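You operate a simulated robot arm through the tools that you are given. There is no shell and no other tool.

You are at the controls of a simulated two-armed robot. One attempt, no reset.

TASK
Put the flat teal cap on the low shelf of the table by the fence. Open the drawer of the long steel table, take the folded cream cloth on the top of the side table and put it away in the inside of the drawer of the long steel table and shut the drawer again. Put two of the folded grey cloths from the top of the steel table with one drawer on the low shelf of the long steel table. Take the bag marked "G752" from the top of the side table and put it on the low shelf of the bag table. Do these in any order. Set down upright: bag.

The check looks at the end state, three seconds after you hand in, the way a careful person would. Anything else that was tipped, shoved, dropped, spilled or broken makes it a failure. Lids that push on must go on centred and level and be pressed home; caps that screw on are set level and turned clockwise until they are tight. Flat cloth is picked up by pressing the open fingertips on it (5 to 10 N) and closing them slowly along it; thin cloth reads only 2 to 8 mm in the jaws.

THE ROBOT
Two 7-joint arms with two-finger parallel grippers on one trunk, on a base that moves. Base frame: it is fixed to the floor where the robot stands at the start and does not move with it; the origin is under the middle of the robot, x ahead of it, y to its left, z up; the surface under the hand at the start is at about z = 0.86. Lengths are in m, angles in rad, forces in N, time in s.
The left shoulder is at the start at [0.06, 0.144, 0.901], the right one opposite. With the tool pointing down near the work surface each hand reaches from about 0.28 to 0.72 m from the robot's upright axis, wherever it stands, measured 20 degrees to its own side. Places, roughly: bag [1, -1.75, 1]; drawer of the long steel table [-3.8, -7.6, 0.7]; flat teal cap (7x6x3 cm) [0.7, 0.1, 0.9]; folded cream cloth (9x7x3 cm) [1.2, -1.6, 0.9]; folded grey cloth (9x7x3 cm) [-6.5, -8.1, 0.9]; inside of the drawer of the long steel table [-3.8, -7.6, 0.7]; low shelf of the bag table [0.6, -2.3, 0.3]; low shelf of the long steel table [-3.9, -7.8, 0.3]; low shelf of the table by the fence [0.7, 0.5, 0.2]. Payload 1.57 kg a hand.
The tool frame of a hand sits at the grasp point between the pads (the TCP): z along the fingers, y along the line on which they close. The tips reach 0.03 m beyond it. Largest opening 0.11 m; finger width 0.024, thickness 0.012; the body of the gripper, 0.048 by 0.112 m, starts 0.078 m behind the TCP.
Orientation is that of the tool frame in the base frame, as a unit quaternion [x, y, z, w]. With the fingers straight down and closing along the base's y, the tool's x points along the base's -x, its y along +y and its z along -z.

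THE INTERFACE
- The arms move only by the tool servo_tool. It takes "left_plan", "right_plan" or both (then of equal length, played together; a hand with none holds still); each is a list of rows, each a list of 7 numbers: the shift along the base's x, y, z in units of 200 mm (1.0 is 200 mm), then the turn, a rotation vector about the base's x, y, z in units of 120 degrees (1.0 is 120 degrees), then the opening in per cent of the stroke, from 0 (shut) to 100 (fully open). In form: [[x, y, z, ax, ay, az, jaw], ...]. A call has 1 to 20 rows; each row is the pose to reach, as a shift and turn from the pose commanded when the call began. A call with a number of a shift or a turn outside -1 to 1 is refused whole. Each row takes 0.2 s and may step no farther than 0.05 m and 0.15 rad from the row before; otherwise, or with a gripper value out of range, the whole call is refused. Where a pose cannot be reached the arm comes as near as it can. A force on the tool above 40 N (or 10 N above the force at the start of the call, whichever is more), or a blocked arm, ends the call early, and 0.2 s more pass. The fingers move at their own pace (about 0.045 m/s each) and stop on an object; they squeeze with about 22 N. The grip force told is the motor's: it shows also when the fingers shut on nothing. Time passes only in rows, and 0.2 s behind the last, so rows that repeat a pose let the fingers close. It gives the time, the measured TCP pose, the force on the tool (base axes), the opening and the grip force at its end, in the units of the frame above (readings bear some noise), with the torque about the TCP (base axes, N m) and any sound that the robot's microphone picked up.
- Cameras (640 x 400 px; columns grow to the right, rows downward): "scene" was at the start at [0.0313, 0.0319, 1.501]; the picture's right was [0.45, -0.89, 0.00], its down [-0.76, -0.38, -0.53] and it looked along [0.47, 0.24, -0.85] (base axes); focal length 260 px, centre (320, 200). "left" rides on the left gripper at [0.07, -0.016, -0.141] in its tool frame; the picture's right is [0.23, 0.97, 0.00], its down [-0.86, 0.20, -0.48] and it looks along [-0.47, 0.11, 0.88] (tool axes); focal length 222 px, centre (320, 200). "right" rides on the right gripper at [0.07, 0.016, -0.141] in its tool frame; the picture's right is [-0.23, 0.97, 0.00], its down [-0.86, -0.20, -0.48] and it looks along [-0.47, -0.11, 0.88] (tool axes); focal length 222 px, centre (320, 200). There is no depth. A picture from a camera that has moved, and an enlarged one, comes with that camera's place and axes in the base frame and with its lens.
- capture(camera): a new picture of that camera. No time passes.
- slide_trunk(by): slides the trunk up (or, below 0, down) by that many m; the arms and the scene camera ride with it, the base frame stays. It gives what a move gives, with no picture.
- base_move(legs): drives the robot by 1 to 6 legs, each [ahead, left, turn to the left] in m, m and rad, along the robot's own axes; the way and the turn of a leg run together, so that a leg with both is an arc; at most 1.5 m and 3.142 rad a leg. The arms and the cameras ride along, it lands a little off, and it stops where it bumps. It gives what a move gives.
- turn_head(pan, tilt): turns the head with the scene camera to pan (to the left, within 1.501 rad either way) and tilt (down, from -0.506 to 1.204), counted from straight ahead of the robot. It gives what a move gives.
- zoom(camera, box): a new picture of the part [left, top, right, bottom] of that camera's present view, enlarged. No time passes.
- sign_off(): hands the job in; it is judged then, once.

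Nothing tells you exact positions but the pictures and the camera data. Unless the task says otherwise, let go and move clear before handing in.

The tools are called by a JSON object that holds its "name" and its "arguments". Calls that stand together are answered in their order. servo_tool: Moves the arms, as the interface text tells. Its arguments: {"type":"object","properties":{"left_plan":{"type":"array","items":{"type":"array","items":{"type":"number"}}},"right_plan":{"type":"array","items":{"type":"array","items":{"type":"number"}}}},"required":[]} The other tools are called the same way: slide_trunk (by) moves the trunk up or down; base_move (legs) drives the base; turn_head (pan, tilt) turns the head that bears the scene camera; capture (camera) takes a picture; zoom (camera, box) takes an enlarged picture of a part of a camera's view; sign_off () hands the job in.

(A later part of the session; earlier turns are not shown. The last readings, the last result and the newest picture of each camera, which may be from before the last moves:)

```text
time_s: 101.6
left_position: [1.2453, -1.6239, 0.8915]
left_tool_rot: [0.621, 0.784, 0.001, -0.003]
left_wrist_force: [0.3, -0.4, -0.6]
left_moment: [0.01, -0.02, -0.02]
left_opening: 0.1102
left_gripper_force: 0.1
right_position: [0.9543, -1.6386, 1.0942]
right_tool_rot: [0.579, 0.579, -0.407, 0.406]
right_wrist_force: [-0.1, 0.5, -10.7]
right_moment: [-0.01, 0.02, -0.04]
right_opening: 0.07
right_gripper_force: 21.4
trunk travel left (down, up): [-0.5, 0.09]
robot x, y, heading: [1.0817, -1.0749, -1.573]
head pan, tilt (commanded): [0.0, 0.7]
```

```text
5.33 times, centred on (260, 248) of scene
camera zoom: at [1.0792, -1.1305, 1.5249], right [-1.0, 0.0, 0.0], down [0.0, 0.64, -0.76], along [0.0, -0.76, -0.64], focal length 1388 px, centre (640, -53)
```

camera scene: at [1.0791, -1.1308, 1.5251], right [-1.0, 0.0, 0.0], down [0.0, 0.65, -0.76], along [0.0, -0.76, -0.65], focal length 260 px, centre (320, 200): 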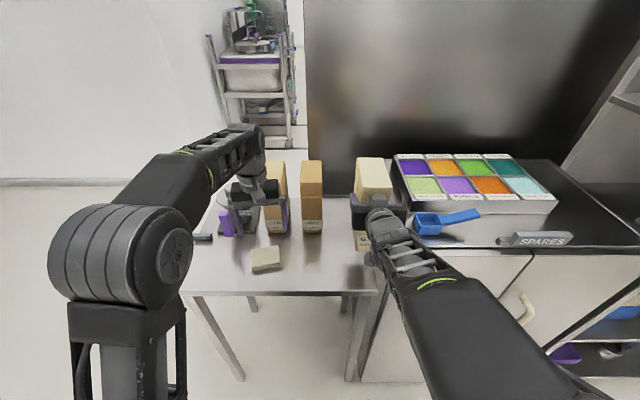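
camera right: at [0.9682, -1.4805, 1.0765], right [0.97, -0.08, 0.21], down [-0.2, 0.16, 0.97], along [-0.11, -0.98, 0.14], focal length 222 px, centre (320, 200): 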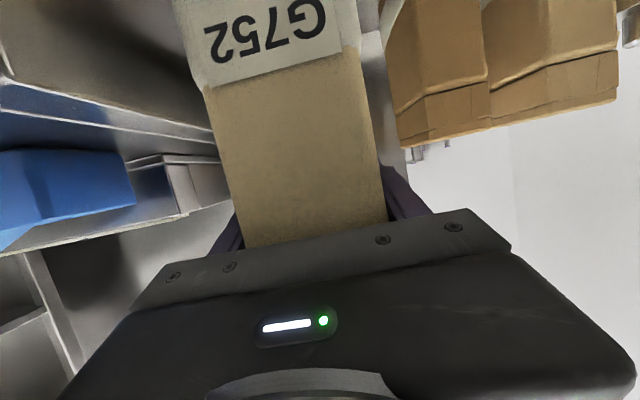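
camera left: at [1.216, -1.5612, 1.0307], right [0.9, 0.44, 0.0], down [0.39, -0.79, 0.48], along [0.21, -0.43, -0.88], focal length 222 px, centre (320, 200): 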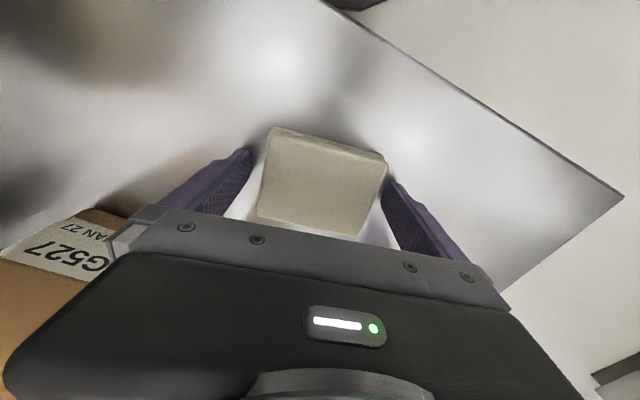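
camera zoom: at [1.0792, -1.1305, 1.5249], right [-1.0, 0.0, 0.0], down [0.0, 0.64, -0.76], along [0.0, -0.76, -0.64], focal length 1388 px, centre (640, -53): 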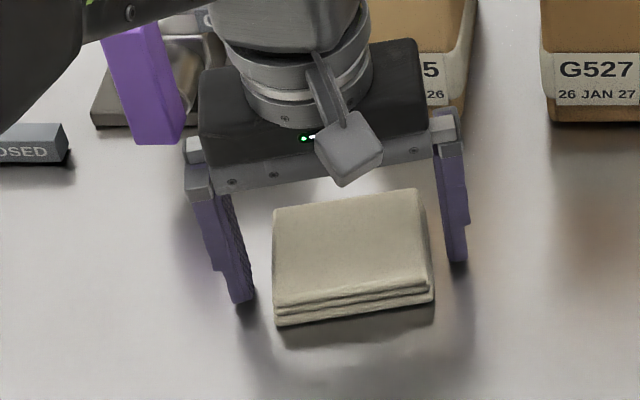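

The fingers are clear of the cloth and well aligned. Closing slowly.

{"name": "servo_tool", "arguments": {"left_plan": [[0, 0, 0, 0, 0, 0, 90], [0, 0, 0, 0, 0, 0, 80], [0, 0, 0, 0, 0, 0, 72], [0, 0, 0, 0, 0, 0, 65], [0, 0, 0, 0, 0, 0, 58], [0, 0, 0, 0, 0, 0, 50]]}}

{"name": "zoom", "arguments": {"camera": "left", "box": [220, 100, 440, 240]}}

{"name": "zoom", "arguments": {"camera": "scene", "box": [200, 210, 320, 285]}}

```text
time_s: 103.0
left_position: [1.2469, -1.6264, 0.8933]
left_tool_rot: [0.622, 0.783, 0.001, -0.002]
left_wrist_force: [0.9, 0.4, -0.1]
left_moment: [0.03, 0.01, -0.02]
left_opening: 0.0893
left_gripper_force: 22.5
right_position: [0.9535, -1.6396, 1.0941]
right_tool_rot: [0.579, 0.579, -0.406, 0.405]
right_wrist_force: [-0.1, 0.2, -10.9]
right_moment: [-0.01, 0.03, 0.01]
right_opening: 0.0702
right_gripper_force: 21.8
trunk travel left (down, up): [-0.5, 0.09]
robot x, y, heading: [1.0794, -1.0727, -1.572]
head pan, tilt (commanded): [0.0, 0.7]
```

```text
2.86 times, centred on (330, 170) of left
camera zoom: at [1.2165, -1.5615, 1.0334], right [0.9, 0.44, 0.0], down [0.39, -0.79, 0.48], along [0.21, -0.43, -0.88], focal length 635 px, centre (291, 286)
```

zoom: 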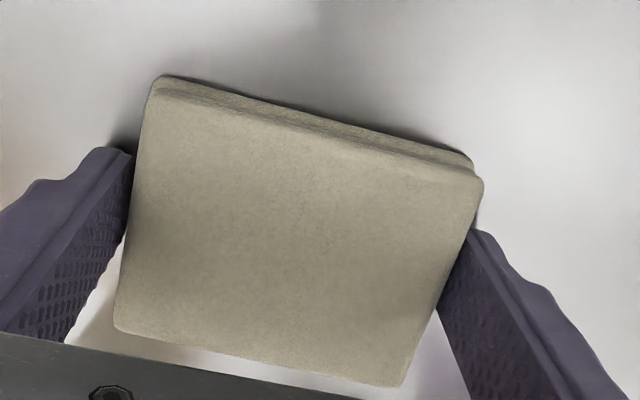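

```text
5.33 times, centred on (260, 248) of scene
camera zoom: at [1.0792, -1.1305, 1.5251], right [-1.0, 0.0, 0.0], down [0.0, 0.64, -0.76], along [0.0, -0.76, -0.64], focal length 1388 px, centre (640, -53)
```

zoom: 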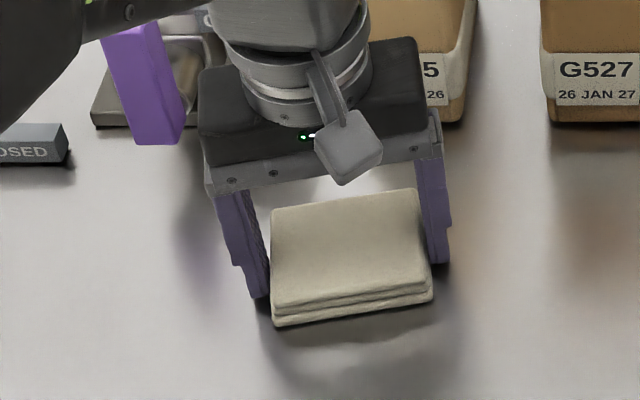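

Closed on it at 89 mm with full grip. Lifting.

{"name": "servo_tool", "arguments": {"left_plan": [[0, 0, 0.05, 0, 0, 0, 50], [0, 0, 0.15, 0, 0, 0, 50], [0, 0, 0.3, 0, 0, 0, 50], [0, 0.05, 0.45, 0, 0, 0, 50]]}}

{"name": "capture", "arguments": {"camera": "left"}}

{"name": "capture", "arguments": {"camera": "scene"}}

```text
time_s: 104.0
left_position: [1.2469, -1.6141, 0.9834]
left_tool_rot: [0.621, 0.784, 0.0, -0.002]
left_wrist_force: [-0.1, 0.5, -1.1]
left_moment: [-0.05, -0.02, 0.0]
left_opening: 0.0894
left_gripper_force: 21.3
right_position: [0.9546, -1.6391, 1.0944]
right_tool_rot: [0.58, 0.579, -0.406, 0.405]
right_wrist_force: [0.2, 0.3, -11.6]
right_moment: [-0.06, -0.03, 0.02]
right_opening: 0.0698
right_gripper_force: 22.1
trunk travel left (down, up): [-0.5, 0.09]
robot x, y, heading: [1.0811, -1.074, -1.571]
head pan, tilt (commanded): [0.0, 0.7]
```

```text
taken
camera left: at [1.2165, -1.5522, 1.1242], right [0.9, 0.44, 0.0], down [0.39, -0.79, 0.48], along [0.21, -0.43, -0.88], focal length 222 px, centre (320, 200)
```

left: 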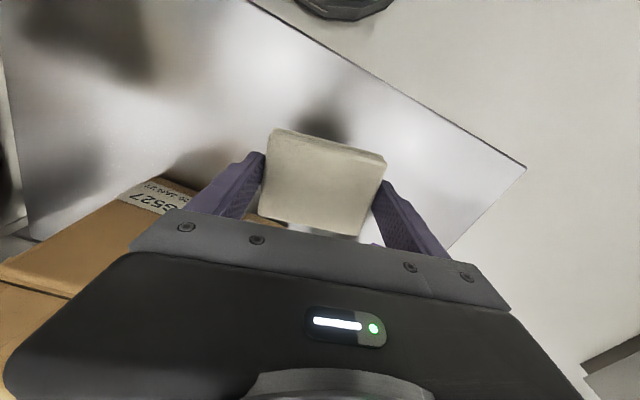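

```text
taken
camera scene: at [1.0793, -1.1298, 1.5251], right [-1.0, 0.0, 0.0], down [0.0, 0.64, -0.76], along [0.0, -0.76, -0.64], focal length 260 px, centre (320, 200)
```

scene: 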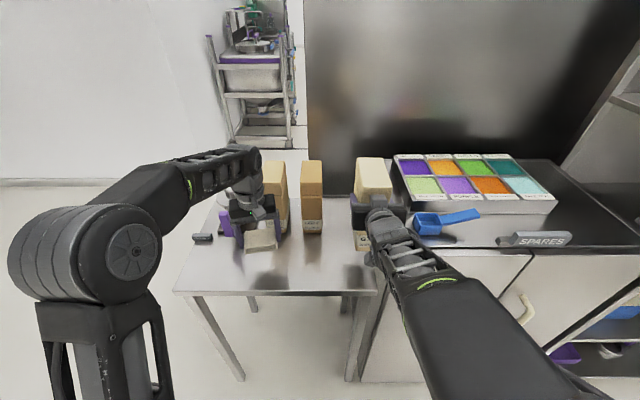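

Both items are in hand. I'll tuck the left hand back and up, then back away from the side table and look for the way around it.

{"name": "servo_tool", "arguments": {"left_plan": [[0, 0.15, 0.1, 0, 0, 0, 50], [0, 0.35, 0.2, 0, 0, 0, 50], [0, 0.55, 0.3, 0, 0, 0, 50], [0.05, 0.75, 0.4, 0, 0, 0, 50]]}}

{"name": "base_move", "arguments": {"legs": [[-0.4, 0, 0]]}}

{"name": "turn_head", "arguments": {"pan": 0.5, "tilt": 0.3}}

{"name": "capture", "arguments": {"camera": "scene"}}

{"name": "turn_head", "arguments": {"pan": 1.3, "tilt": 0.4}}

{"name": "capture", "arguments": {"camera": "scene"}}

```text
time_s: 105.0
left_position: [1.2582, -1.4631, 1.0637]
left_tool_rot: [0.621, 0.784, 0.001, -0.002]
left_wrist_force: [0.1, 0.3, -0.1]
left_moment: [-0.06, 0.02, 0.0]
left_opening: 0.0892
left_gripper_force: 21.5
right_position: [0.9539, -1.6367, 1.0947]
right_tool_rot: [0.579, 0.579, -0.407, 0.405]
right_wrist_force: [-0.1, 1.1, -11.1]
right_moment: [-0.03, 0.01, -0.02]
right_opening: 0.0698
right_gripper_force: 21.5
trunk travel left (down, up): [-0.5, 0.09]
robot x, y, heading: [1.0821, -1.0772, -1.576]
head pan, tilt (commanded): [0.0, 0.7]
```

```text
time_s: 107.5
left_position: [1.2586, -1.0657, 1.0646]
left_tool_rot: [0.62, 0.785, 0.001, -0.002]
left_wrist_force: [-0.5, 0.0, 0.0]
left_moment: [-0.07, 0.03, -0.05]
left_opening: 0.0892
left_gripper_force: 22.0
right_position: [0.9558, -1.24, 1.0949]
right_tool_rot: [0.578, 0.58, -0.406, 0.407]
right_wrist_force: [-0.5, 0.4, -10.9]
right_moment: [-0.02, 0.01, 0.0]
right_opening: 0.0701
right_gripper_force: 22.0
trunk travel left (down, up): [-0.5, 0.09]
robot x, y, heading: [1.0807, -0.6797, -1.567]
head pan, tilt (commanded): [0.0, 0.7]
```

```text
time_s: 108.4
left_position: [1.2578, -1.0656, 1.0639]
left_tool_rot: [0.619, 0.785, 0.0, -0.001]
left_wrist_force: [0.5, -0.2, 0.8]
left_moment: [0.0, -0.02, 0.0]
left_opening: 0.089
left_gripper_force: 22.2
right_position: [0.9554, -1.2409, 1.094]
right_tool_rot: [0.578, 0.58, -0.406, 0.406]
right_wrist_force: [-0.4, -0.3, -10.5]
right_moment: [0.03, 0.02, -0.02]
right_opening: 0.07
right_gripper_force: 22.4
trunk travel left (down, up): [-0.5, 0.09]
robot x, y, heading: [1.0813, -0.6745, -1.563]
head pan, tilt (commanded): [0.499, 0.3]
```

```text
taken
camera scene: at [1.1231, -0.7289, 1.5612], right [-0.88, -0.48, 0.0], down [-0.14, 0.26, -0.95], along [0.46, -0.84, -0.3], focal length 260 px, centre (320, 200)
```

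scene: 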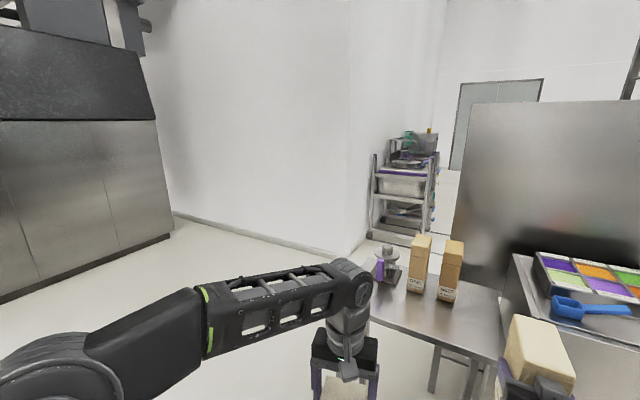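

```text
time_s: 109.5
left_position: [1.2588, -1.066, 1.0633]
left_tool_rot: [0.619, 0.786, 0.0, -0.002]
left_wrist_force: [-0.2, 0.0, -0.9]
left_moment: [-0.02, 0.05, 0.02]
left_opening: 0.0893
left_gripper_force: 21.8
right_position: [0.9554, -1.2403, 1.0933]
right_tool_rot: [0.578, 0.58, -0.405, 0.406]
right_wrist_force: [0.4, 0.0, -10.8]
right_moment: [-0.07, 0.02, 0.02]
right_opening: 0.0699
right_gripper_force: 22.6
trunk travel left (down, up): [-0.5, 0.09]
robot x, y, heading: [1.0768, -0.6767, -1.567]
head pan, tilt (commanded): [1.3, 0.4]
```

```text
taken
camera scene: at [1.1675, -0.6715, 1.552], right [-0.26, -0.96, 0.0], down [-0.38, 0.1, -0.92], along [0.89, -0.24, -0.39], focal length 260 px, centre (320, 200)
```

scene: 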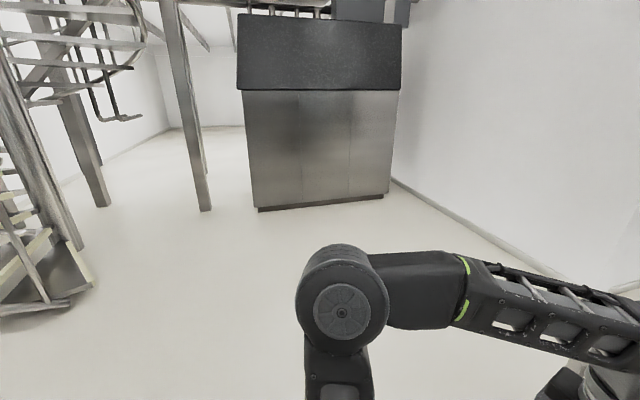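

The wall corner is at about [2.2, -3.3], and a passage opens behind the steel panel. I'll sidestep left past the side table and drive down to y ≈ -2.45, then look behind the panel.

{"name": "base_move", "arguments": {"legs": [[0, 0.95, 0], [1.5, 0, 0], [0.25, 0, 0]]}}

{"name": "turn_head", "arguments": {"pan": -0.9, "tilt": 0.4}}

{"name": "capture", "arguments": {"camera": "scene"}}

{"name": "turn_head", "arguments": {"pan": 0.0, "tilt": 0.4}}

{"name": "capture", "arguments": {"camera": "scene"}}

```text
time_s: 123.1
left_position: [2.2282, -2.8451, 1.0639]
left_tool_rot: [0.618, 0.786, 0.001, -0.001]
left_wrist_force: [0.2, -1.2, -1.0]
left_moment: [0.05, 0.0, 0.0]
left_opening: 0.0889
left_gripper_force: 21.5
right_position: [1.9264, -3.0219, 1.0934]
right_tool_rot: [0.577, 0.582, -0.404, 0.407]
right_wrist_force: [-0.3, -1.1, -11.3]
right_moment: [-0.03, -0.02, 0.0]
right_opening: 0.07
right_gripper_force: 22.2
trunk travel left (down, up): [-0.5, 0.09]
robot x, y, heading: [2.0479, -2.4527, -1.562]
head pan, tilt (commanded): [1.3, 0.4]
```

```text
time_s: 125.2
left_position: [2.2302, -2.8439, 1.0634]
left_tool_rot: [0.618, 0.786, 0.0, -0.002]
left_wrist_force: [0.0, 0.1, 0.0]
left_moment: [0.0, -0.03, -0.03]
left_opening: 0.0889
left_gripper_force: 22.0
right_position: [1.9264, -3.0194, 1.0936]
right_tool_rot: [0.576, 0.581, -0.405, 0.407]
right_wrist_force: [-0.4, 0.4, -11.5]
right_moment: [0.01, 0.02, -0.02]
right_opening: 0.0702
right_gripper_force: 21.5
trunk travel left (down, up): [-0.5, 0.09]
robot x, y, heading: [2.0469, -2.454, -1.559]
head pan, tilt (commanded): [-0.901, 0.4]
```

```text
taken
camera scene: at [1.975, -2.484, 1.552], right [-0.63, 0.78, 0.0], down [0.3, 0.25, -0.92], along [-0.72, -0.58, -0.39], focal length 260 px, centre (320, 200)
```

scene: 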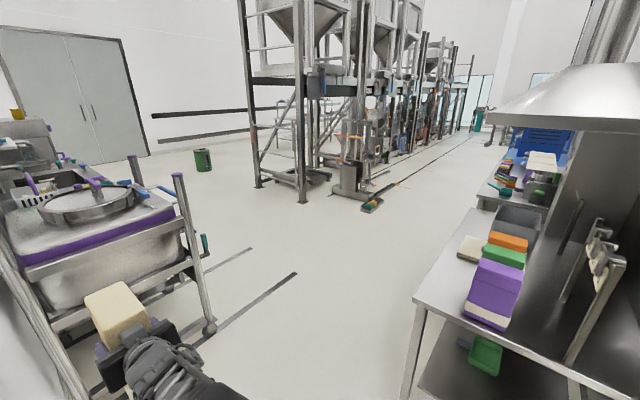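

```text
time_s: 126.4
left_position: [2.2304, -2.8442, 1.0636]
left_tool_rot: [0.618, 0.786, 0.001, -0.002]
left_wrist_force: [-1.2, 0.2, -0.4]
left_moment: [0.02, 0.0, -0.03]
left_opening: 0.0889
left_gripper_force: 21.8
right_position: [1.9273, -3.0197, 1.094]
right_tool_rot: [0.577, 0.58, -0.406, 0.407]
right_wrist_force: [-1.0, -0.2, -11.3]
right_moment: [-0.03, -0.04, 0.0]
right_opening: 0.07
right_gripper_force: 21.9
trunk travel left (down, up): [-0.5, 0.09]
robot x, y, heading: [2.0482, -2.452, -1.56]
head pan, tilt (commanded): [0.0, 0.4]
```

```text
taken
camera scene: at [2.0477, -2.5185, 1.5519], right [-1.0, -0.01, 0.0], down [0.0, 0.39, -0.92], along [0.01, -0.92, -0.39], focal length 260 px, centre (320, 200)
```

scene: 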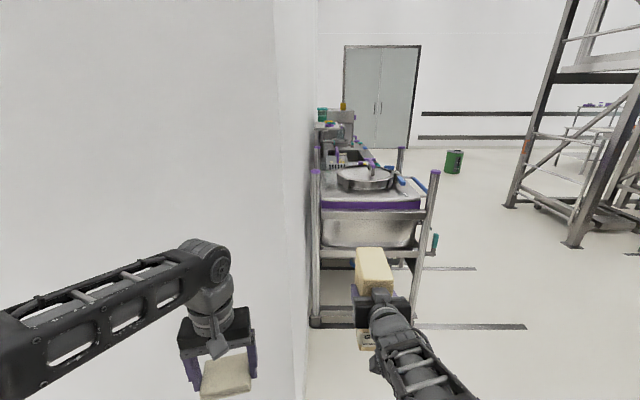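

Behind the panel is the bag table: its front edge faces south at y ≈ -2.67, spanning x 0.2–1.2, with a low shelf. I'll drive diagonally around the corner (clear of the wall on my left and the rack ahead), to open floor at about [0.7, -3.45].

{"name": "base_move", "arguments": {"legs": [[0.3, -0.25, 0], [0.28, -0.25, 0], [0.17, -0.25, 0], [0.25, -0.6, 0]]}}

{"name": "turn_head", "arguments": {"pan": -1.4, "tilt": 0.4}}

{"name": "capture", "arguments": {"camera": "scene"}}

```text
time_s: 135.7
left_position: [0.8744, -3.8458, 1.0649]
left_tool_rot: [0.62, 0.785, 0.001, -0.001]
left_wrist_force: [0.0, 0.3, -0.8]
left_moment: [0.02, 0.0, -0.01]
left_opening: 0.0891
left_gripper_force: 22.2
right_position: [0.5719, -4.0218, 1.0943]
right_tool_rot: [0.579, 0.58, -0.406, 0.405]
right_wrist_force: [0.5, 0.9, -10.8]
right_moment: [-0.04, -0.01, 0.02]
right_opening: 0.0701
right_gripper_force: 22.7
trunk travel left (down, up): [-0.5, 0.09]
robot x, y, heading: [0.6984, -3.4592, -1.571]
head pan, tilt (commanded): [0.0, 0.4]
```

```text
time_s: 137.2
left_position: [0.876, -3.8481, 1.0631]
left_tool_rot: [0.62, 0.785, 0.001, -0.002]
left_wrist_force: [0.4, -0.1, 0.2]
left_moment: [0.0, 0.0, -0.01]
left_opening: 0.089
left_gripper_force: 22.0
right_position: [0.573, -4.0209, 1.0942]
right_tool_rot: [0.579, 0.579, -0.406, 0.405]
right_wrist_force: [-0.5, 0.8, -11.3]
right_moment: [-0.02, -0.03, -0.05]
right_opening: 0.0703
right_gripper_force: 22.5
trunk travel left (down, up): [-0.5, 0.09]
robot x, y, heading: [0.6982, -3.4598, -1.567]
head pan, tilt (commanded): [-1.4, 0.4]
```

```text
taken
camera scene: at [0.6052, -3.4442, 1.552], right [-0.17, 0.98, 0.0], down [0.38, 0.07, -0.92], along [-0.91, -0.16, -0.39], focal length 260 px, centre (320, 200)
```

scene: 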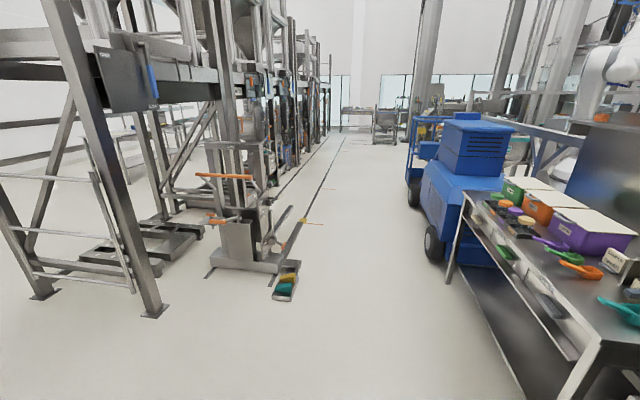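

I'm south of the table row. I'll step a bit further from it and turn around to face it (north).

{"name": "base_move", "arguments": {"legs": [[0.12, 0, 0], [0, 0, -3.14]]}}

{"name": "turn_head", "arguments": {"pan": 0.0, "tilt": 0.5}}

{"name": "capture", "arguments": {"camera": "scene"}}

```text
time_s: 145.8
left_position: [0.5196, -3.1865, 1.064]
left_tool_rot: [0.782, -0.623, 0.002, 0.0]
left_wrist_force: [-0.1, -0.7, 0.1]
left_moment: [0.0, 0.03, 0.02]
left_opening: 0.0892
left_gripper_force: 21.8
right_position: [0.8251, -3.0146, 1.093]
right_tool_rot: [-0.578, 0.581, 0.403, 0.407]
right_wrist_force: [0.4, 0.5, -11.0]
right_moment: [-0.05, -0.02, 0.0]
right_opening: 0.0699
right_gripper_force: 22.2
trunk travel left (down, up): [-0.5, 0.09]
robot x, y, heading: [0.6966, -3.5765, 1.568]
head pan, tilt (commanded): [-1.4, 0.4]
```

```text
time_s: 147.3
left_position: [0.5208, -3.1858, 1.0639]
left_tool_rot: [0.783, -0.623, 0.002, 0.001]
left_wrist_force: [0.2, 0.2, -1.0]
left_moment: [0.0, -0.01, 0.01]
left_opening: 0.0889
left_gripper_force: 22.1
right_position: [0.8252, -3.0143, 1.0936]
right_tool_rot: [-0.578, 0.58, 0.404, 0.407]
right_wrist_force: [-0.3, 0.1, -11.5]
right_moment: [0.04, 0.0, -0.01]
right_opening: 0.0702
right_gripper_force: 22.0
trunk travel left (down, up): [-0.5, 0.09]
robot x, y, heading: [0.7023, -3.5763, 1.567]
head pan, tilt (commanded): [0.0, 0.499]
```

```text
taken
camera scene: at [0.6973, -3.5137, 1.5428], right [1.0, 0.0, 0.0], down [0.0, -0.48, -0.88], along [0.0, 0.88, -0.48], focal length 260 px, centre (320, 200)
```

scene: 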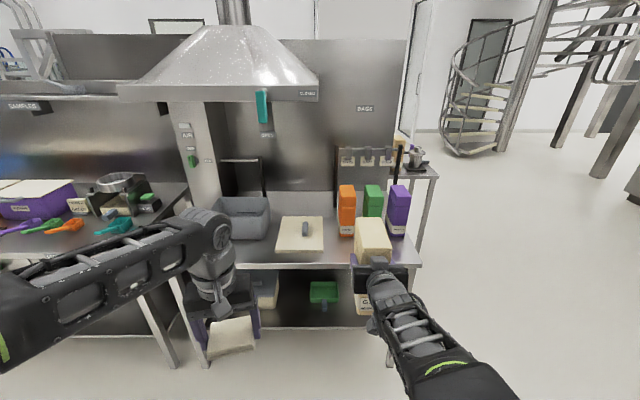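

This is the bag table (BAGS sign, colored bags on top, low shelf with a cream bin and a green tray). I'll lower the trunk to see the shelf.

{"name": "slide_trunk", "arguments": {"by": -0.4}}

{"name": "capture", "arguments": {"camera": "scene"}}

{"name": "capture", "arguments": {"camera": "right"}}

{"name": "capture", "arguments": {"camera": "left"}}

```text
time_s: 151.2
left_position: [0.5203, -3.1861, 0.6641]
left_tool_rot: [0.782, -0.623, 0.003, 0.0]
left_wrist_force: [0.9, 0.4, -0.8]
left_moment: [0.0, 0.01, -0.02]
left_opening: 0.089
left_gripper_force: 22.5
right_position: [0.8251, -3.0145, 0.6936]
right_tool_rot: [-0.577, 0.581, 0.403, 0.408]
right_wrist_force: [0.8, -0.7, -11.0]
right_moment: [0.04, 0.0, 0.01]
right_opening: 0.0701
right_gripper_force: 22.0
trunk travel left (down, up): [-0.1, 0.49]
robot x, y, heading: [0.7004, -3.575, 1.569]
head pan, tilt (commanded): [0.0, 0.499]
```

```text
taken
camera scene: at [0.6972, -3.514, 1.1428], right [1.0, 0.0, 0.0], down [0.0, -0.48, -0.88], along [0.0, 0.88, -0.48], focal length 260 px, centre (320, 200)
```

scene: 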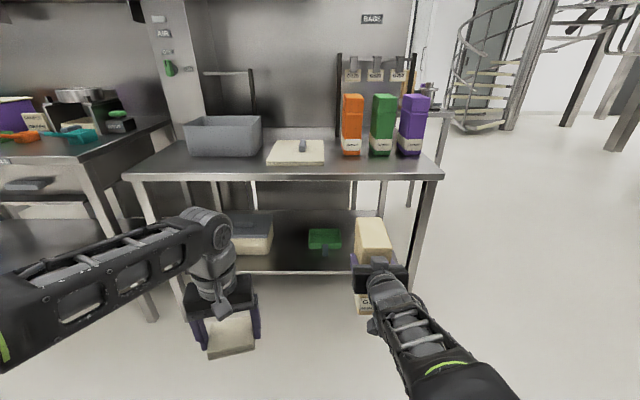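

```text
taken
camera right: at [0.8066, -3.1704, 0.676], right [-0.97, 0.08, 0.21], down [0.2, -0.16, 0.97], along [0.11, 0.98, 0.14], focal length 222 px, centre (320, 200)
```

right: 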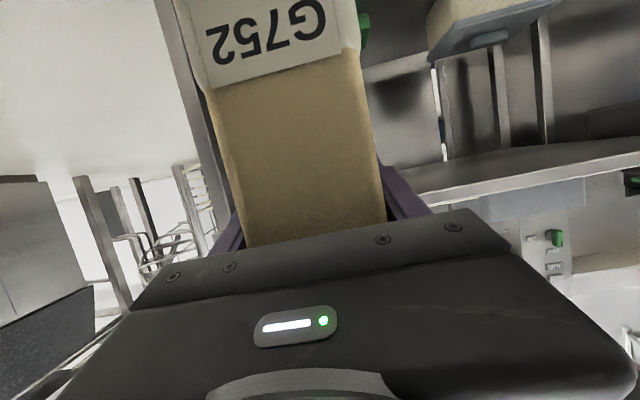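

```text
taken
camera left: at [0.5532, -3.2508, 0.8048], right [-0.9, -0.44, 0.0], down [-0.39, 0.79, 0.48], along [-0.21, 0.43, -0.88], focal length 222 px, centre (320, 200)
```

left: 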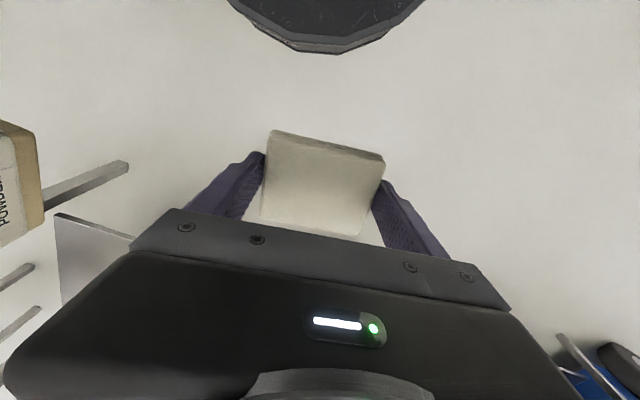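

The shelf has a free spot at its right end (x ≈ 0.93, between the green tray and the leg). I'll lower the trunk fully and bring the bag down to just above shelf height, still outside the table.

{"name": "slide_trunk", "arguments": {"by": -0.1}}

{"name": "servo_tool", "arguments": {"right_plan": [[0, 0, -0.15, 0, 0, 0, 40], [0, 0, -0.3, 0, 0, 0, 40], [0, 0, -0.45, 0, 0, 0, 40], [0, 0, -0.6, 0, 0, 0, 40]]}}

{"name": "capture", "arguments": {"camera": "scene"}}

{"name": "capture", "arguments": {"camera": "right"}}

```text
time_s: 152.5
left_position: [0.5211, -3.1858, 0.5641]
left_tool_rot: [0.782, -0.623, 0.002, 0.001]
left_wrist_force: [-0.1, -0.4, -1.0]
left_moment: [-0.01, 0.03, -0.01]
left_opening: 0.0891
left_gripper_force: 22.0
right_position: [0.8254, -3.0144, 0.5939]
right_tool_rot: [-0.578, 0.58, 0.404, 0.407]
right_wrist_force: [-0.3, -0.3, -11.5]
right_moment: [0.0, -0.02, -0.02]
right_opening: 0.0701
right_gripper_force: 21.7
trunk travel left (down, up): [0.0, 0.59]
robot x, y, heading: [0.6951, -3.5767, 1.566]
head pan, tilt (commanded): [0.0, 0.499]
```

```text
time_s: 153.5
left_position: [0.5214, -3.1865, 0.5625]
left_tool_rot: [0.783, -0.622, 0.003, 0.001]
left_wrist_force: [0.4, -0.3, -0.3]
left_moment: [-0.01, -0.04, 0.01]
left_opening: 0.0886
left_gripper_force: 22.1
right_position: [0.8244, -3.016, 0.4717]
right_tool_rot: [-0.578, 0.58, 0.404, 0.408]
right_wrist_force: [-0.5, 0.1, -10.6]
right_moment: [-0.01, -0.01, -0.04]
right_opening: 0.0701
right_gripper_force: 21.7
trunk travel left (down, up): [0.0, 0.59]
robot x, y, heading: [0.7038, -3.5788, 1.57]
head pan, tilt (commanded): [0.0, 0.499]
```

```text
taken
camera scene: at [0.6972, -3.5143, 1.0428], right [1.0, 0.0, 0.0], down [0.0, -0.48, -0.88], along [0.0, 0.88, -0.48], focal length 260 px, centre (320, 200)
```

scene: 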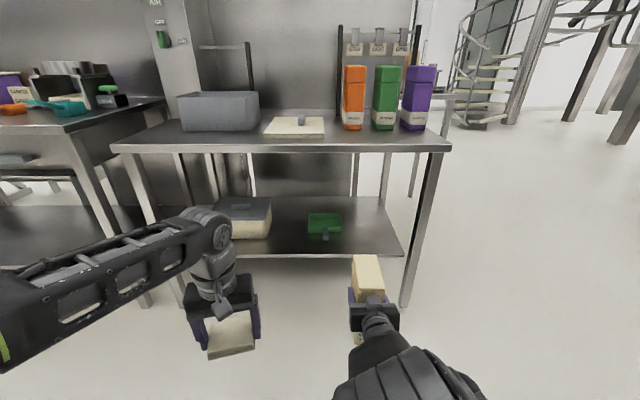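

```text
taken
camera right: at [0.8062, -3.1719, 0.4547], right [-0.97, 0.08, 0.21], down [0.2, -0.16, 0.97], along [0.11, 0.98, 0.14], focal length 222 px, centre (320, 200)
```

right: 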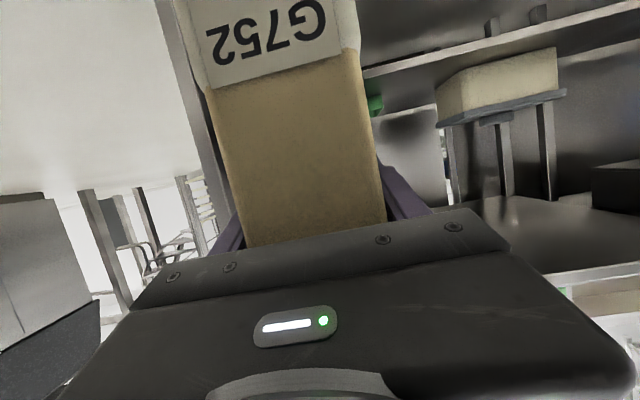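

The bag hangs about 10 cm above shelf level in line with the free spot. Driving ahead 0.375 m and 0.125 m right.

{"name": "base_move", "arguments": {"legs": [[0.375, -0.125, 0]]}}

{"name": "capture", "arguments": {"camera": "scene"}}

{"name": "capture", "arguments": {"camera": "right"}}

```text
time_s: 156.0
left_position: [0.6463, -2.8106, 0.5632]
left_tool_rot: [0.784, -0.621, 0.002, -0.001]
left_wrist_force: [0.2, -0.7, 0.0]
left_moment: [-0.02, 0.0, 0.01]
left_opening: 0.0891
left_gripper_force: 22.3
right_position: [0.9505, -2.6387, 0.4722]
right_tool_rot: [0.579, -0.579, -0.405, -0.406]
right_wrist_force: [0.3, -0.2, -11.4]
right_moment: [0.0, 0.01, -0.03]
right_opening: 0.0699
right_gripper_force: 22.4
trunk travel left (down, up): [0.0, 0.59]
robot x, y, heading: [0.8233, -3.2004, 1.568]
head pan, tilt (commanded): [0.0, 0.499]
```

```text
taken
camera scene: at [0.8238, -3.1375, 1.0428], right [1.0, 0.0, 0.0], down [0.0, -0.48, -0.88], along [0.0, 0.88, -0.48], focal length 260 px, centre (320, 200)
```

scene: 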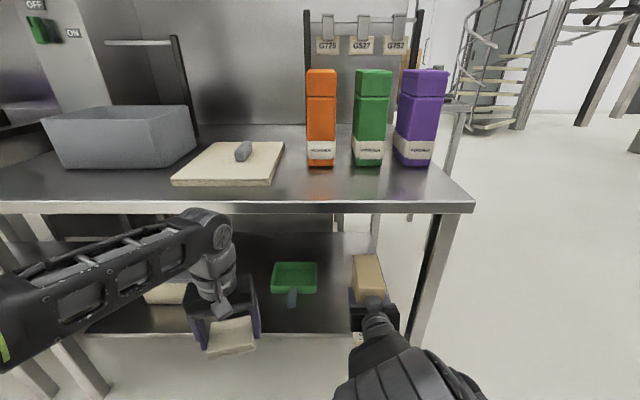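

```text
taken
camera right: at [0.9316, -2.7949, 0.455], right [-0.97, 0.08, 0.21], down [0.2, -0.16, 0.97], along [0.11, 0.98, 0.14], focal length 222 px, centre (320, 200)
```

right: 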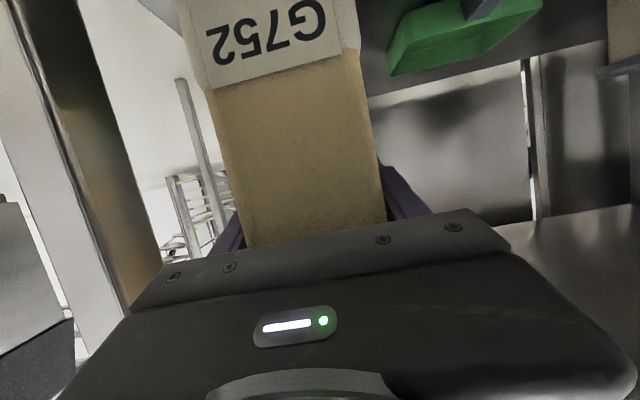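

The bag is half over the shelf edge. Extending the right arm inward 15 cm.

{"name": "servo_tool", "arguments": {"right_plan": [[0, 0.15, 0, 0, 0, 0, 40], [0, 0.3, 0, 0, 0, 0, 40], [0, 0.45, 0, 0, 0, 0, 40], [0, 0.6, 0, 0, 0, 0, 40], [0, 0.745, 0, 0, 0, 0, 40]]}}

{"name": "capture", "arguments": {"camera": "scene"}}

{"name": "capture", "arguments": {"camera": "right"}}

```text
time_s: 157.2
left_position: [0.646, -2.8105, 0.5629]
left_tool_rot: [0.784, -0.621, 0.002, 0.001]
left_wrist_force: [-0.2, -0.4, -0.5]
left_moment: [-0.01, 0.03, 0.02]
left_opening: 0.0891
left_gripper_force: 22.0
right_position: [0.9507, -2.4888, 0.4712]
right_tool_rot: [0.58, -0.58, -0.404, -0.406]
right_wrist_force: [-0.9, 0.0, -11.2]
right_moment: [0.0, -0.02, 0.02]
right_opening: 0.0699
right_gripper_force: 22.3
trunk travel left (down, up): [0.0, 0.59]
robot x, y, heading: [0.827, -3.1975, 1.574]
head pan, tilt (commanded): [0.0, 0.499]
```

```text
taken
camera scene: at [0.8238, -3.1374, 1.0428], right [1.0, 0.0, 0.0], down [0.0, -0.48, -0.88], along [0.0, 0.88, -0.48], focal length 260 px, centre (320, 200)
```

scene: 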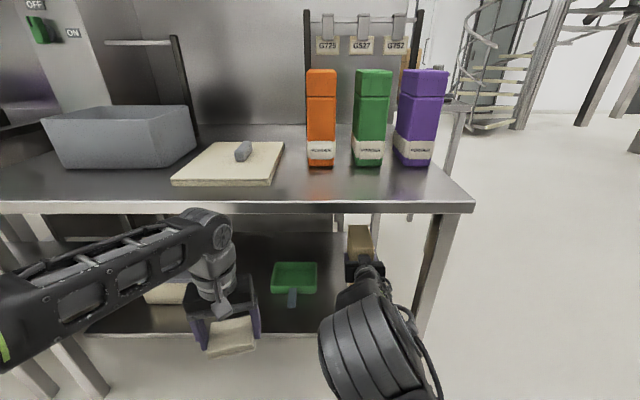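

```text
taken
camera right: at [0.9321, -2.645, 0.4536], right [-0.97, 0.08, 0.21], down [0.2, -0.16, 0.97], along [0.11, 0.98, 0.14], focal length 222 px, centre (320, 200)
```

right: 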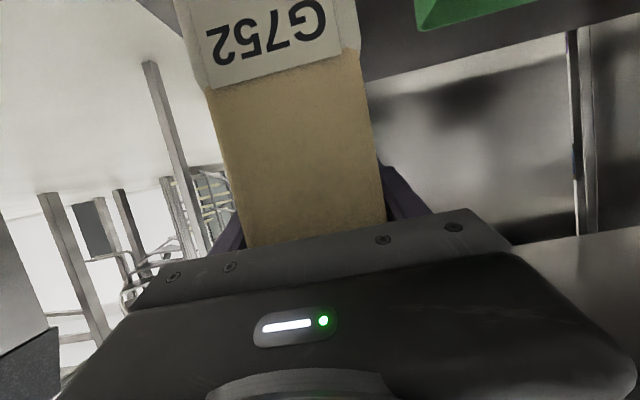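

Lowering toward the shelf.

{"name": "servo_tool", "arguments": {"right_plan": [[0, 0, -0.12, 0, 0, 0, 40], [0, 0, -0.24, 0, 0, 0, 40], [0, 0, -0.34, 0, 0, 0, 40], [0, 0, -0.4, 0, 0, 0, 40]]}}

{"name": "capture", "arguments": {"camera": "right"}}

{"name": "zoom", "arguments": {"camera": "scene", "box": [260, 200, 460, 325]}}

```text
time_s: 158.2
left_position: [0.6457, -2.811, 0.5659]
left_tool_rot: [0.784, -0.621, 0.001, -0.001]
left_wrist_force: [0.0, 0.0, -0.8]
left_moment: [-0.01, 0.05, -0.02]
left_opening: 0.089
left_gripper_force: 21.6
right_position: [0.949, -2.487, 0.3999]
right_tool_rot: [-0.575, 0.577, 0.41, 0.41]
right_wrist_force: [2.0, 3.7, 21.2]
right_moment: [0.33, -0.53, -0.56]
right_opening: 0.0703
right_gripper_force: 22.5
trunk travel left (down, up): [0.0, 0.59]
robot x, y, heading: [0.8268, -3.1999, 1.572]
head pan, tilt (commanded): [0.0, 0.499]
```

```text
taken
camera right: at [0.9318, -2.6429, 0.3798], right [-0.97, 0.08, 0.22], down [0.2, -0.17, 0.96], along [0.11, 0.98, 0.15], focal length 222 px, centre (320, 200)
```

right: 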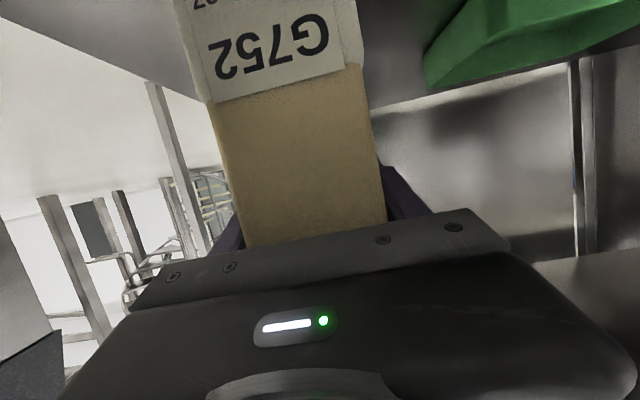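

```text
3.20 times, centred on (360, 262) of scene
camera zoom: at [0.8235, -3.1396, 1.0436], right [1.0, 0.0, 0.0], down [0.0, -0.48, -0.88], along [0.0, 0.88, -0.48], focal length 833 px, centre (192, 0)
```

zoom: 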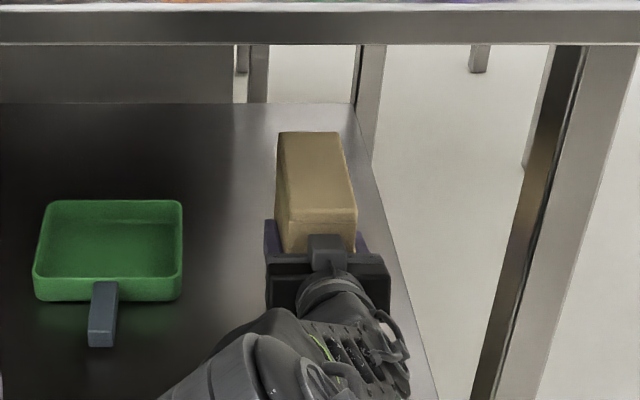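

The bag is on the shelf (now pressing). I'll ease off the pressure and check before releasing.

{"name": "servo_tool", "arguments": {"right_plan": [[0, 0, 0.02, 0, 0, 0, 40], [0, 0, 0.035, 0, 0, 0, 40], [0, 0, 0.035, 0, 0, 0, 40]]}}

{"name": "capture", "arguments": {"camera": "right"}}

```text
time_s: 159.0
left_position: [0.6459, -2.8104, 0.5636]
left_tool_rot: [0.785, -0.62, 0.002, 0.0]
left_wrist_force: [0.5, -0.8, 0.5]
left_moment: [0.02, -0.02, 0.03]
left_opening: 0.0887
left_gripper_force: 22.1
right_position: [0.9495, -2.4897, 0.3965]
right_tool_rot: [0.58, -0.58, -0.403, -0.406]
right_wrist_force: [-1.0, 3.9, -3.1]
right_moment: [0.87, 0.34, -0.13]
right_opening: 0.0699
right_gripper_force: 22.4
trunk travel left (down, up): [0.0, 0.59]
robot x, y, heading: [0.8265, -3.1986, 1.571]
head pan, tilt (commanded): [0.0, 0.499]
```

```text
taken
camera right: at [0.9313, -2.6466, 0.38], right [-0.97, 0.08, 0.21], down [0.2, -0.15, 0.97], along [0.11, 0.98, 0.13], focal length 222 px, centre (320, 200)
```

right: 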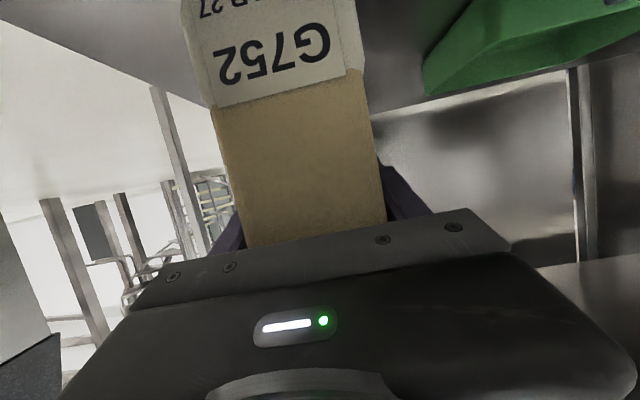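

Nearly all the weight is on the shelf now. Releasing slowly.

{"name": "servo_tool", "arguments": {"right_plan": [[0, 0, 0, 0, 0, 0, 66], [0, 0, 0, 0, 0, 0, 70], [0, 0, 0, 0, 0, 0, 80], [0, 0, 0, 0, 0, 0, 100], [0, 0, 0, 0, 0, 0, 100], [0, 0, 0, 0, 0, 0, 100]]}}

{"name": "capture", "arguments": {"camera": "right"}}

{"name": "zoom", "arguments": {"camera": "scene", "box": [260, 200, 460, 325]}}

```text
time_s: 160.4
left_position: [0.645, -2.8107, 0.5655]
left_tool_rot: [0.784, -0.62, 0.003, 0.0]
left_wrist_force: [-0.2, 0.2, -0.6]
left_moment: [0.0, 0.0, -0.01]
left_opening: 0.089
left_gripper_force: 22.1
right_position: [0.9501, -2.4892, 0.3989]
right_tool_rot: [-0.579, 0.58, 0.404, 0.406]
right_wrist_force: [-0.6, -0.4, 0.3]
right_moment: [0.01, -0.01, 0.04]
right_opening: 0.1101
right_gripper_force: 0.0
trunk travel left (down, up): [0.0, 0.59]
robot x, y, heading: [0.8185, -3.2009, 1.57]
head pan, tilt (commanded): [0.0, 0.499]
```

```text
taken
camera right: at [0.9316, -2.6458, 0.3815], right [-0.97, 0.08, 0.21], down [0.2, -0.16, 0.97], along [0.11, 0.98, 0.14], focal length 222 px, centre (320, 200)
```

right: 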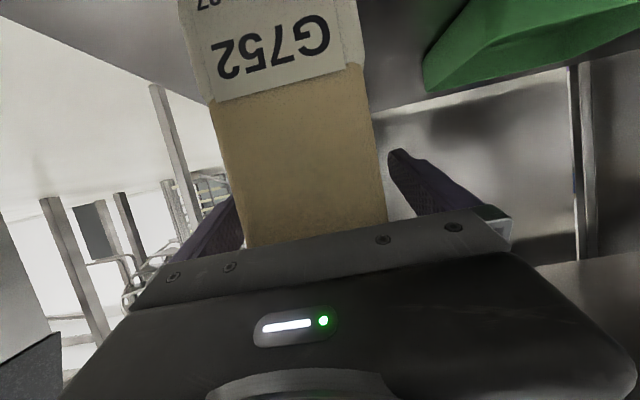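

```text
3.20 times, centred on (360, 262) of scene
camera zoom: at [0.8237, -3.1381, 1.0429], right [1.0, 0.0, 0.0], down [0.0, -0.48, -0.88], along [0.0, 0.88, -0.48], focal length 833 px, centre (192, 0)
```

zoom: 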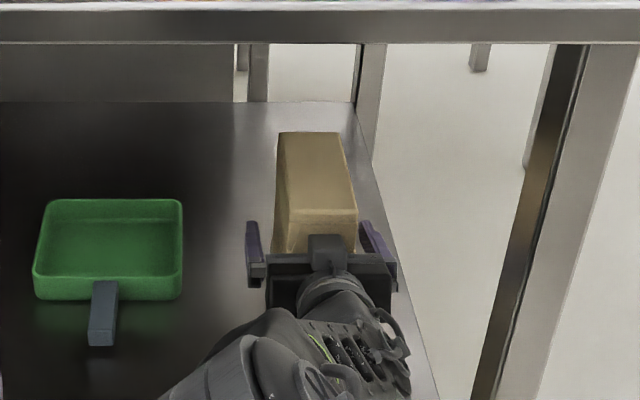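

The jaws are open and the bag stands upright. Withdrawing straight back.

{"name": "servo_tool", "arguments": {"right_plan": [[0, -0.1, 0, 0, 0, 0, 100], [0, -0.3, 0, 0, 0, 0, 100], [0, -0.5, 0, 0, 0, 0, 100], [0, -0.7, 0, 0, 0, 0, 100], [0, -0.85, 0, 0, 0, 0, 100]]}}

{"name": "capture", "arguments": {"camera": "right"}}

{"name": "capture", "arguments": {"camera": "scene"}}

```text
time_s: 161.6
left_position: [0.6465, -2.8116, 0.5639]
left_tool_rot: [0.784, -0.621, 0.002, 0.001]
left_wrist_force: [-0.2, 0.1, 0.1]
left_moment: [-0.01, 0.0, 0.0]
left_opening: 0.089
left_gripper_force: 22.1
right_position: [0.9515, -2.6614, 0.4008]
right_tool_rot: [0.58, -0.579, -0.405, -0.406]
right_wrist_force: [-0.2, 0.0, -0.4]
right_moment: [-0.01, -0.02, 0.03]
right_opening: 0.1098
right_gripper_force: 0.0
trunk travel left (down, up): [0.0, 0.59]
robot x, y, heading: [0.8254, -3.2005, 1.571]
head pan, tilt (commanded): [0.0, 0.499]
```

```text
taken
camera right: at [0.9335, -2.8172, 0.3826], right [-0.97, 0.08, 0.21], down [0.2, -0.16, 0.97], along [0.11, 0.98, 0.14], focal length 222 px, centre (320, 200)
```

right: 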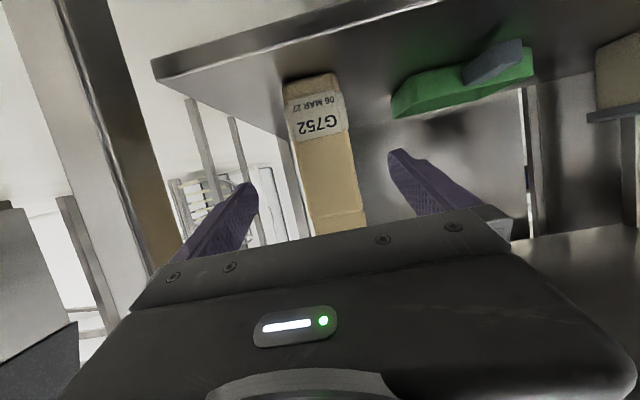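

```text
taken
camera scene: at [0.8237, -3.138, 1.0429], right [1.0, 0.0, 0.0], down [0.0, -0.48, -0.88], along [0.0, 0.88, -0.48], focal length 260 px, centre (320, 200)
```

scene: 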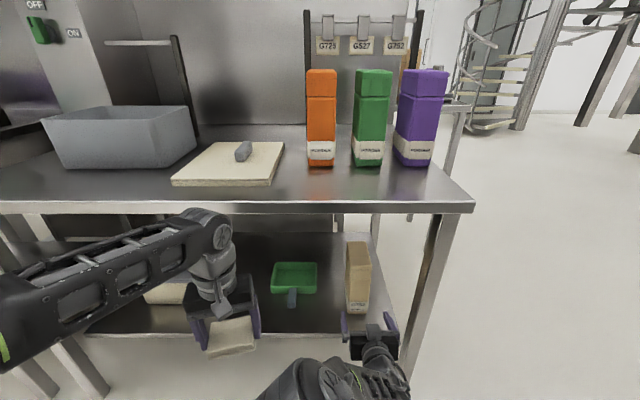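

The bag stands upright on the bag table's low shelf. Backing off and raising the trunk.

{"name": "base_move", "arguments": {"legs": [[-0.45, 0, 0]]}}

{"name": "slide_trunk", "arguments": {"by": 0.4}}

{"name": "servo_tool", "arguments": {"right_plan": [[0, 0, 0.2, 0.0585, 0, 0, 100], [0, -0.1, 0.4, 0.117, 0, 0, 100], [0, -0.2, 0.55, 0.1755, 0, 0, 100], [0, -0.3, 0.7, 0.234, 0, 0, 100], [0, -0.4, 0.8, 0.2925, 0, 0, 100], [0, -0.5, 0.85, 0.351, 0, 0, 100], [0, -0.55, 0.9, 0.4095, 0, 0, 100], [0, -0.6, 0.9, 0.468, 0, 0, 100], [0, -0.65, 0.9, 0.5265, 0, 0, 100], [0, -0.7, 0.9, 0.583, 0, 0, 100]]}}

{"name": "slide_trunk", "arguments": {"by": 0.1}}

{"name": "turn_head", "arguments": {"pan": 1.4, "tilt": 0.3}}

{"name": "capture", "arguments": {"camera": "scene"}}

```text
time_s: 164.3
left_position: [0.6455, -3.2659, 0.5642]
left_tool_rot: [0.785, -0.62, 0.002, 0.0]
left_wrist_force: [0.1, 0.6, -0.3]
left_moment: [0.02, -0.03, 0.03]
left_opening: 0.089
left_gripper_force: 21.5
right_position: [0.9501, -3.1165, 0.3999]
right_tool_rot: [0.58, -0.578, -0.406, -0.406]
right_wrist_force: [-0.3, -0.4, 0.4]
right_moment: [0.03, -0.01, 0.0]
right_opening: 0.1104
right_gripper_force: 0.1
trunk travel left (down, up): [0.0, 0.59]
robot x, y, heading: [0.8231, -3.6531, 1.574]
head pan, tilt (commanded): [0.0, 0.499]
```

```text
time_s: 168.2
left_position: [0.647, -3.2681, 0.964]
left_tool_rot: [0.785, -0.62, 0.001, 0.0]
left_wrist_force: [-0.1, -0.1, -0.5]
left_moment: [0.01, 0.0, -0.04]
left_opening: 0.0888
left_gripper_force: 22.5
right_position: [0.9515, -3.1156, 0.7998]
right_tool_rot: [0.58, -0.578, -0.406, -0.406]
right_wrist_force: [-0.3, 0.4, -0.1]
right_moment: [-0.02, 0.0, 0.01]
right_opening: 0.11
right_gripper_force: 0.1
trunk travel left (down, up): [-0.4, 0.19]
robot x, y, heading: [0.8221, -3.655, 1.572]
head pan, tilt (commanded): [0.0, 0.499]
```

```text
time_s: 170.3
left_position: [0.646, -3.2668, 0.9637]
left_tool_rot: [0.785, -0.62, 0.002, 0.001]
left_wrist_force: [0.1, -0.4, -0.8]
left_moment: [0.0, -0.03, 0.03]
left_opening: 0.0888
left_gripper_force: 21.9
right_position: [0.9297, -3.2069, 1.0511]
right_tool_rot: [-0.255, 0.318, 0.585, 0.701]
right_wrist_force: [0.9, 0.2, -0.3]
right_moment: [-0.01, 0.0, -0.02]
right_opening: 0.1099
right_gripper_force: 0.1
right hand out of reach, approached as far as the arm can: row 2, 3, 4, 5, 6, 7, 8, 9, 10
trunk travel left (down, up): [-0.4, 0.19]
robot x, y, heading: [0.8255, -3.655, 1.576]
head pan, tilt (commanded): [0.0, 0.499]
stopped in row 10 (right hand): the arm was blocked; the commanded pose is now the measured one
```

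```text
time_s: 171.7
left_position: [0.6455, -3.2674, 1.0644]
left_tool_rot: [0.784, -0.62, 0.001, 0.0]
left_wrist_force: [0.7, -0.1, -0.4]
left_moment: [0.01, -0.02, 0.02]
left_opening: 0.0891
left_gripper_force: 22.2
right_position: [0.9286, -3.2081, 1.1517]
right_tool_rot: [-0.255, 0.316, 0.586, 0.701]
right_wrist_force: [-1.2, -0.2, -0.2]
right_moment: [-0.02, 0.02, -0.01]
right_opening: 0.11
right_gripper_force: 0.1
trunk travel left (down, up): [-0.5, 0.09]
robot x, y, heading: [0.8232, -3.6547, 1.574]
head pan, tilt (commanded): [0.0, 0.499]
```

```text
time_s: 173.2
left_position: [0.6464, -3.2671, 1.0637]
left_tool_rot: [0.785, -0.62, 0.001, 0.0]
left_wrist_force: [-1.2, -0.1, -0.5]
left_moment: [0.01, 0.0, -0.02]
left_opening: 0.0888
left_gripper_force: 22.4
right_position: [0.9281, -3.2075, 1.1507]
right_tool_rot: [-0.255, 0.316, 0.587, 0.701]
right_wrist_force: [0.4, 1.0, 0.3]
right_moment: [0.0, 0.02, 0.01]
right_opening: 0.1099
right_gripper_force: 0.1
trunk travel left (down, up): [-0.5, 0.09]
robot x, y, heading: [0.8298, -3.6578, 1.573]
head pan, tilt (commanded): [1.4, 0.3]
```

```text
taken
camera scene: at [0.7326, -3.6691, 1.5613], right [0.17, 0.99, 0.0], down [0.29, -0.05, -0.96], along [-0.94, 0.16, -0.3], focal length 260 px, centre (320, 200)
```

scene: 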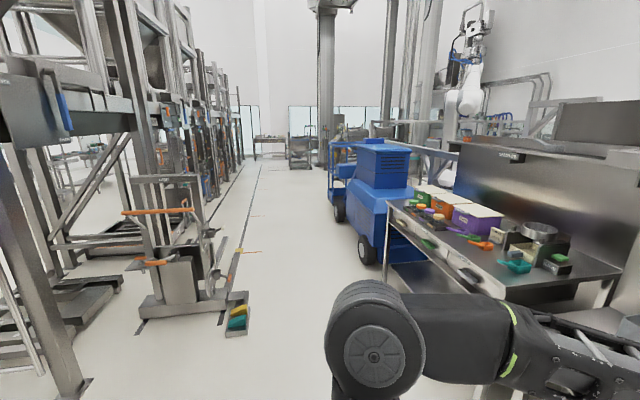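

I turned the right hand the wrong way (pitch sign flips when facing north). I'll rotate it back the other way in two steps to fingers-down.

{"name": "servo_tool", "arguments": {"right_plan": [[0, 0.08, 0, -0.058, 0.0052, 0.0027, 100], [0, 0.16, 0, -0.116, 0.0104, 0.0055, 100], [0, 0.24, 0, -0.174, 0.0156, 0.0082, 100], [0, 0.32, -0.05, -0.232, 0.0208, 0.011, 100], [0, 0.4, -0.1, -0.29, 0.026, 0.0137, 100], [0, 0.45, -0.15, -0.348, 0.0312, 0.0165, 100], [0, 0.5, -0.2, -0.406, 0.0364, 0.0192, 100], [0, 0.5, -0.25, -0.464, 0.0416, 0.022, 100], [0, 0.5, -0.25, -0.522, 0.0468, 0.0247, 100], [0, 0.5, -0.25, -0.58, 0.052, 0.0275, 100]]}}

```text
time_s: 175.6
left_position: [0.6453, -3.2676, 1.0637]
left_tool_rot: [0.785, -0.62, 0.001, 0.0]
left_wrist_force: [0.0, -0.6, -0.1]
left_moment: [0.02, 0.01, 0.0]
left_opening: 0.089
left_gripper_force: 21.9
right_position: [0.9729, -3.0998, 1.0856]
right_tool_rot: [-0.564, 0.657, 0.305, 0.397]
right_wrist_force: [0.7, 0.2, -0.8]
right_moment: [-0.06, -0.01, 0.02]
right_opening: 0.1099
right_gripper_force: 0.0
right hand out of reach, approached as far as the arm can: row 1, 2, 3
trunk travel left (down, up): [-0.5, 0.09]
robot x, y, heading: [0.8236, -3.6565, 1.576]
head pan, tilt (commanded): [1.4, 0.3]
stopped in row 10 (right hand): the arm was blocked; the commanded pose is now the measured one
```

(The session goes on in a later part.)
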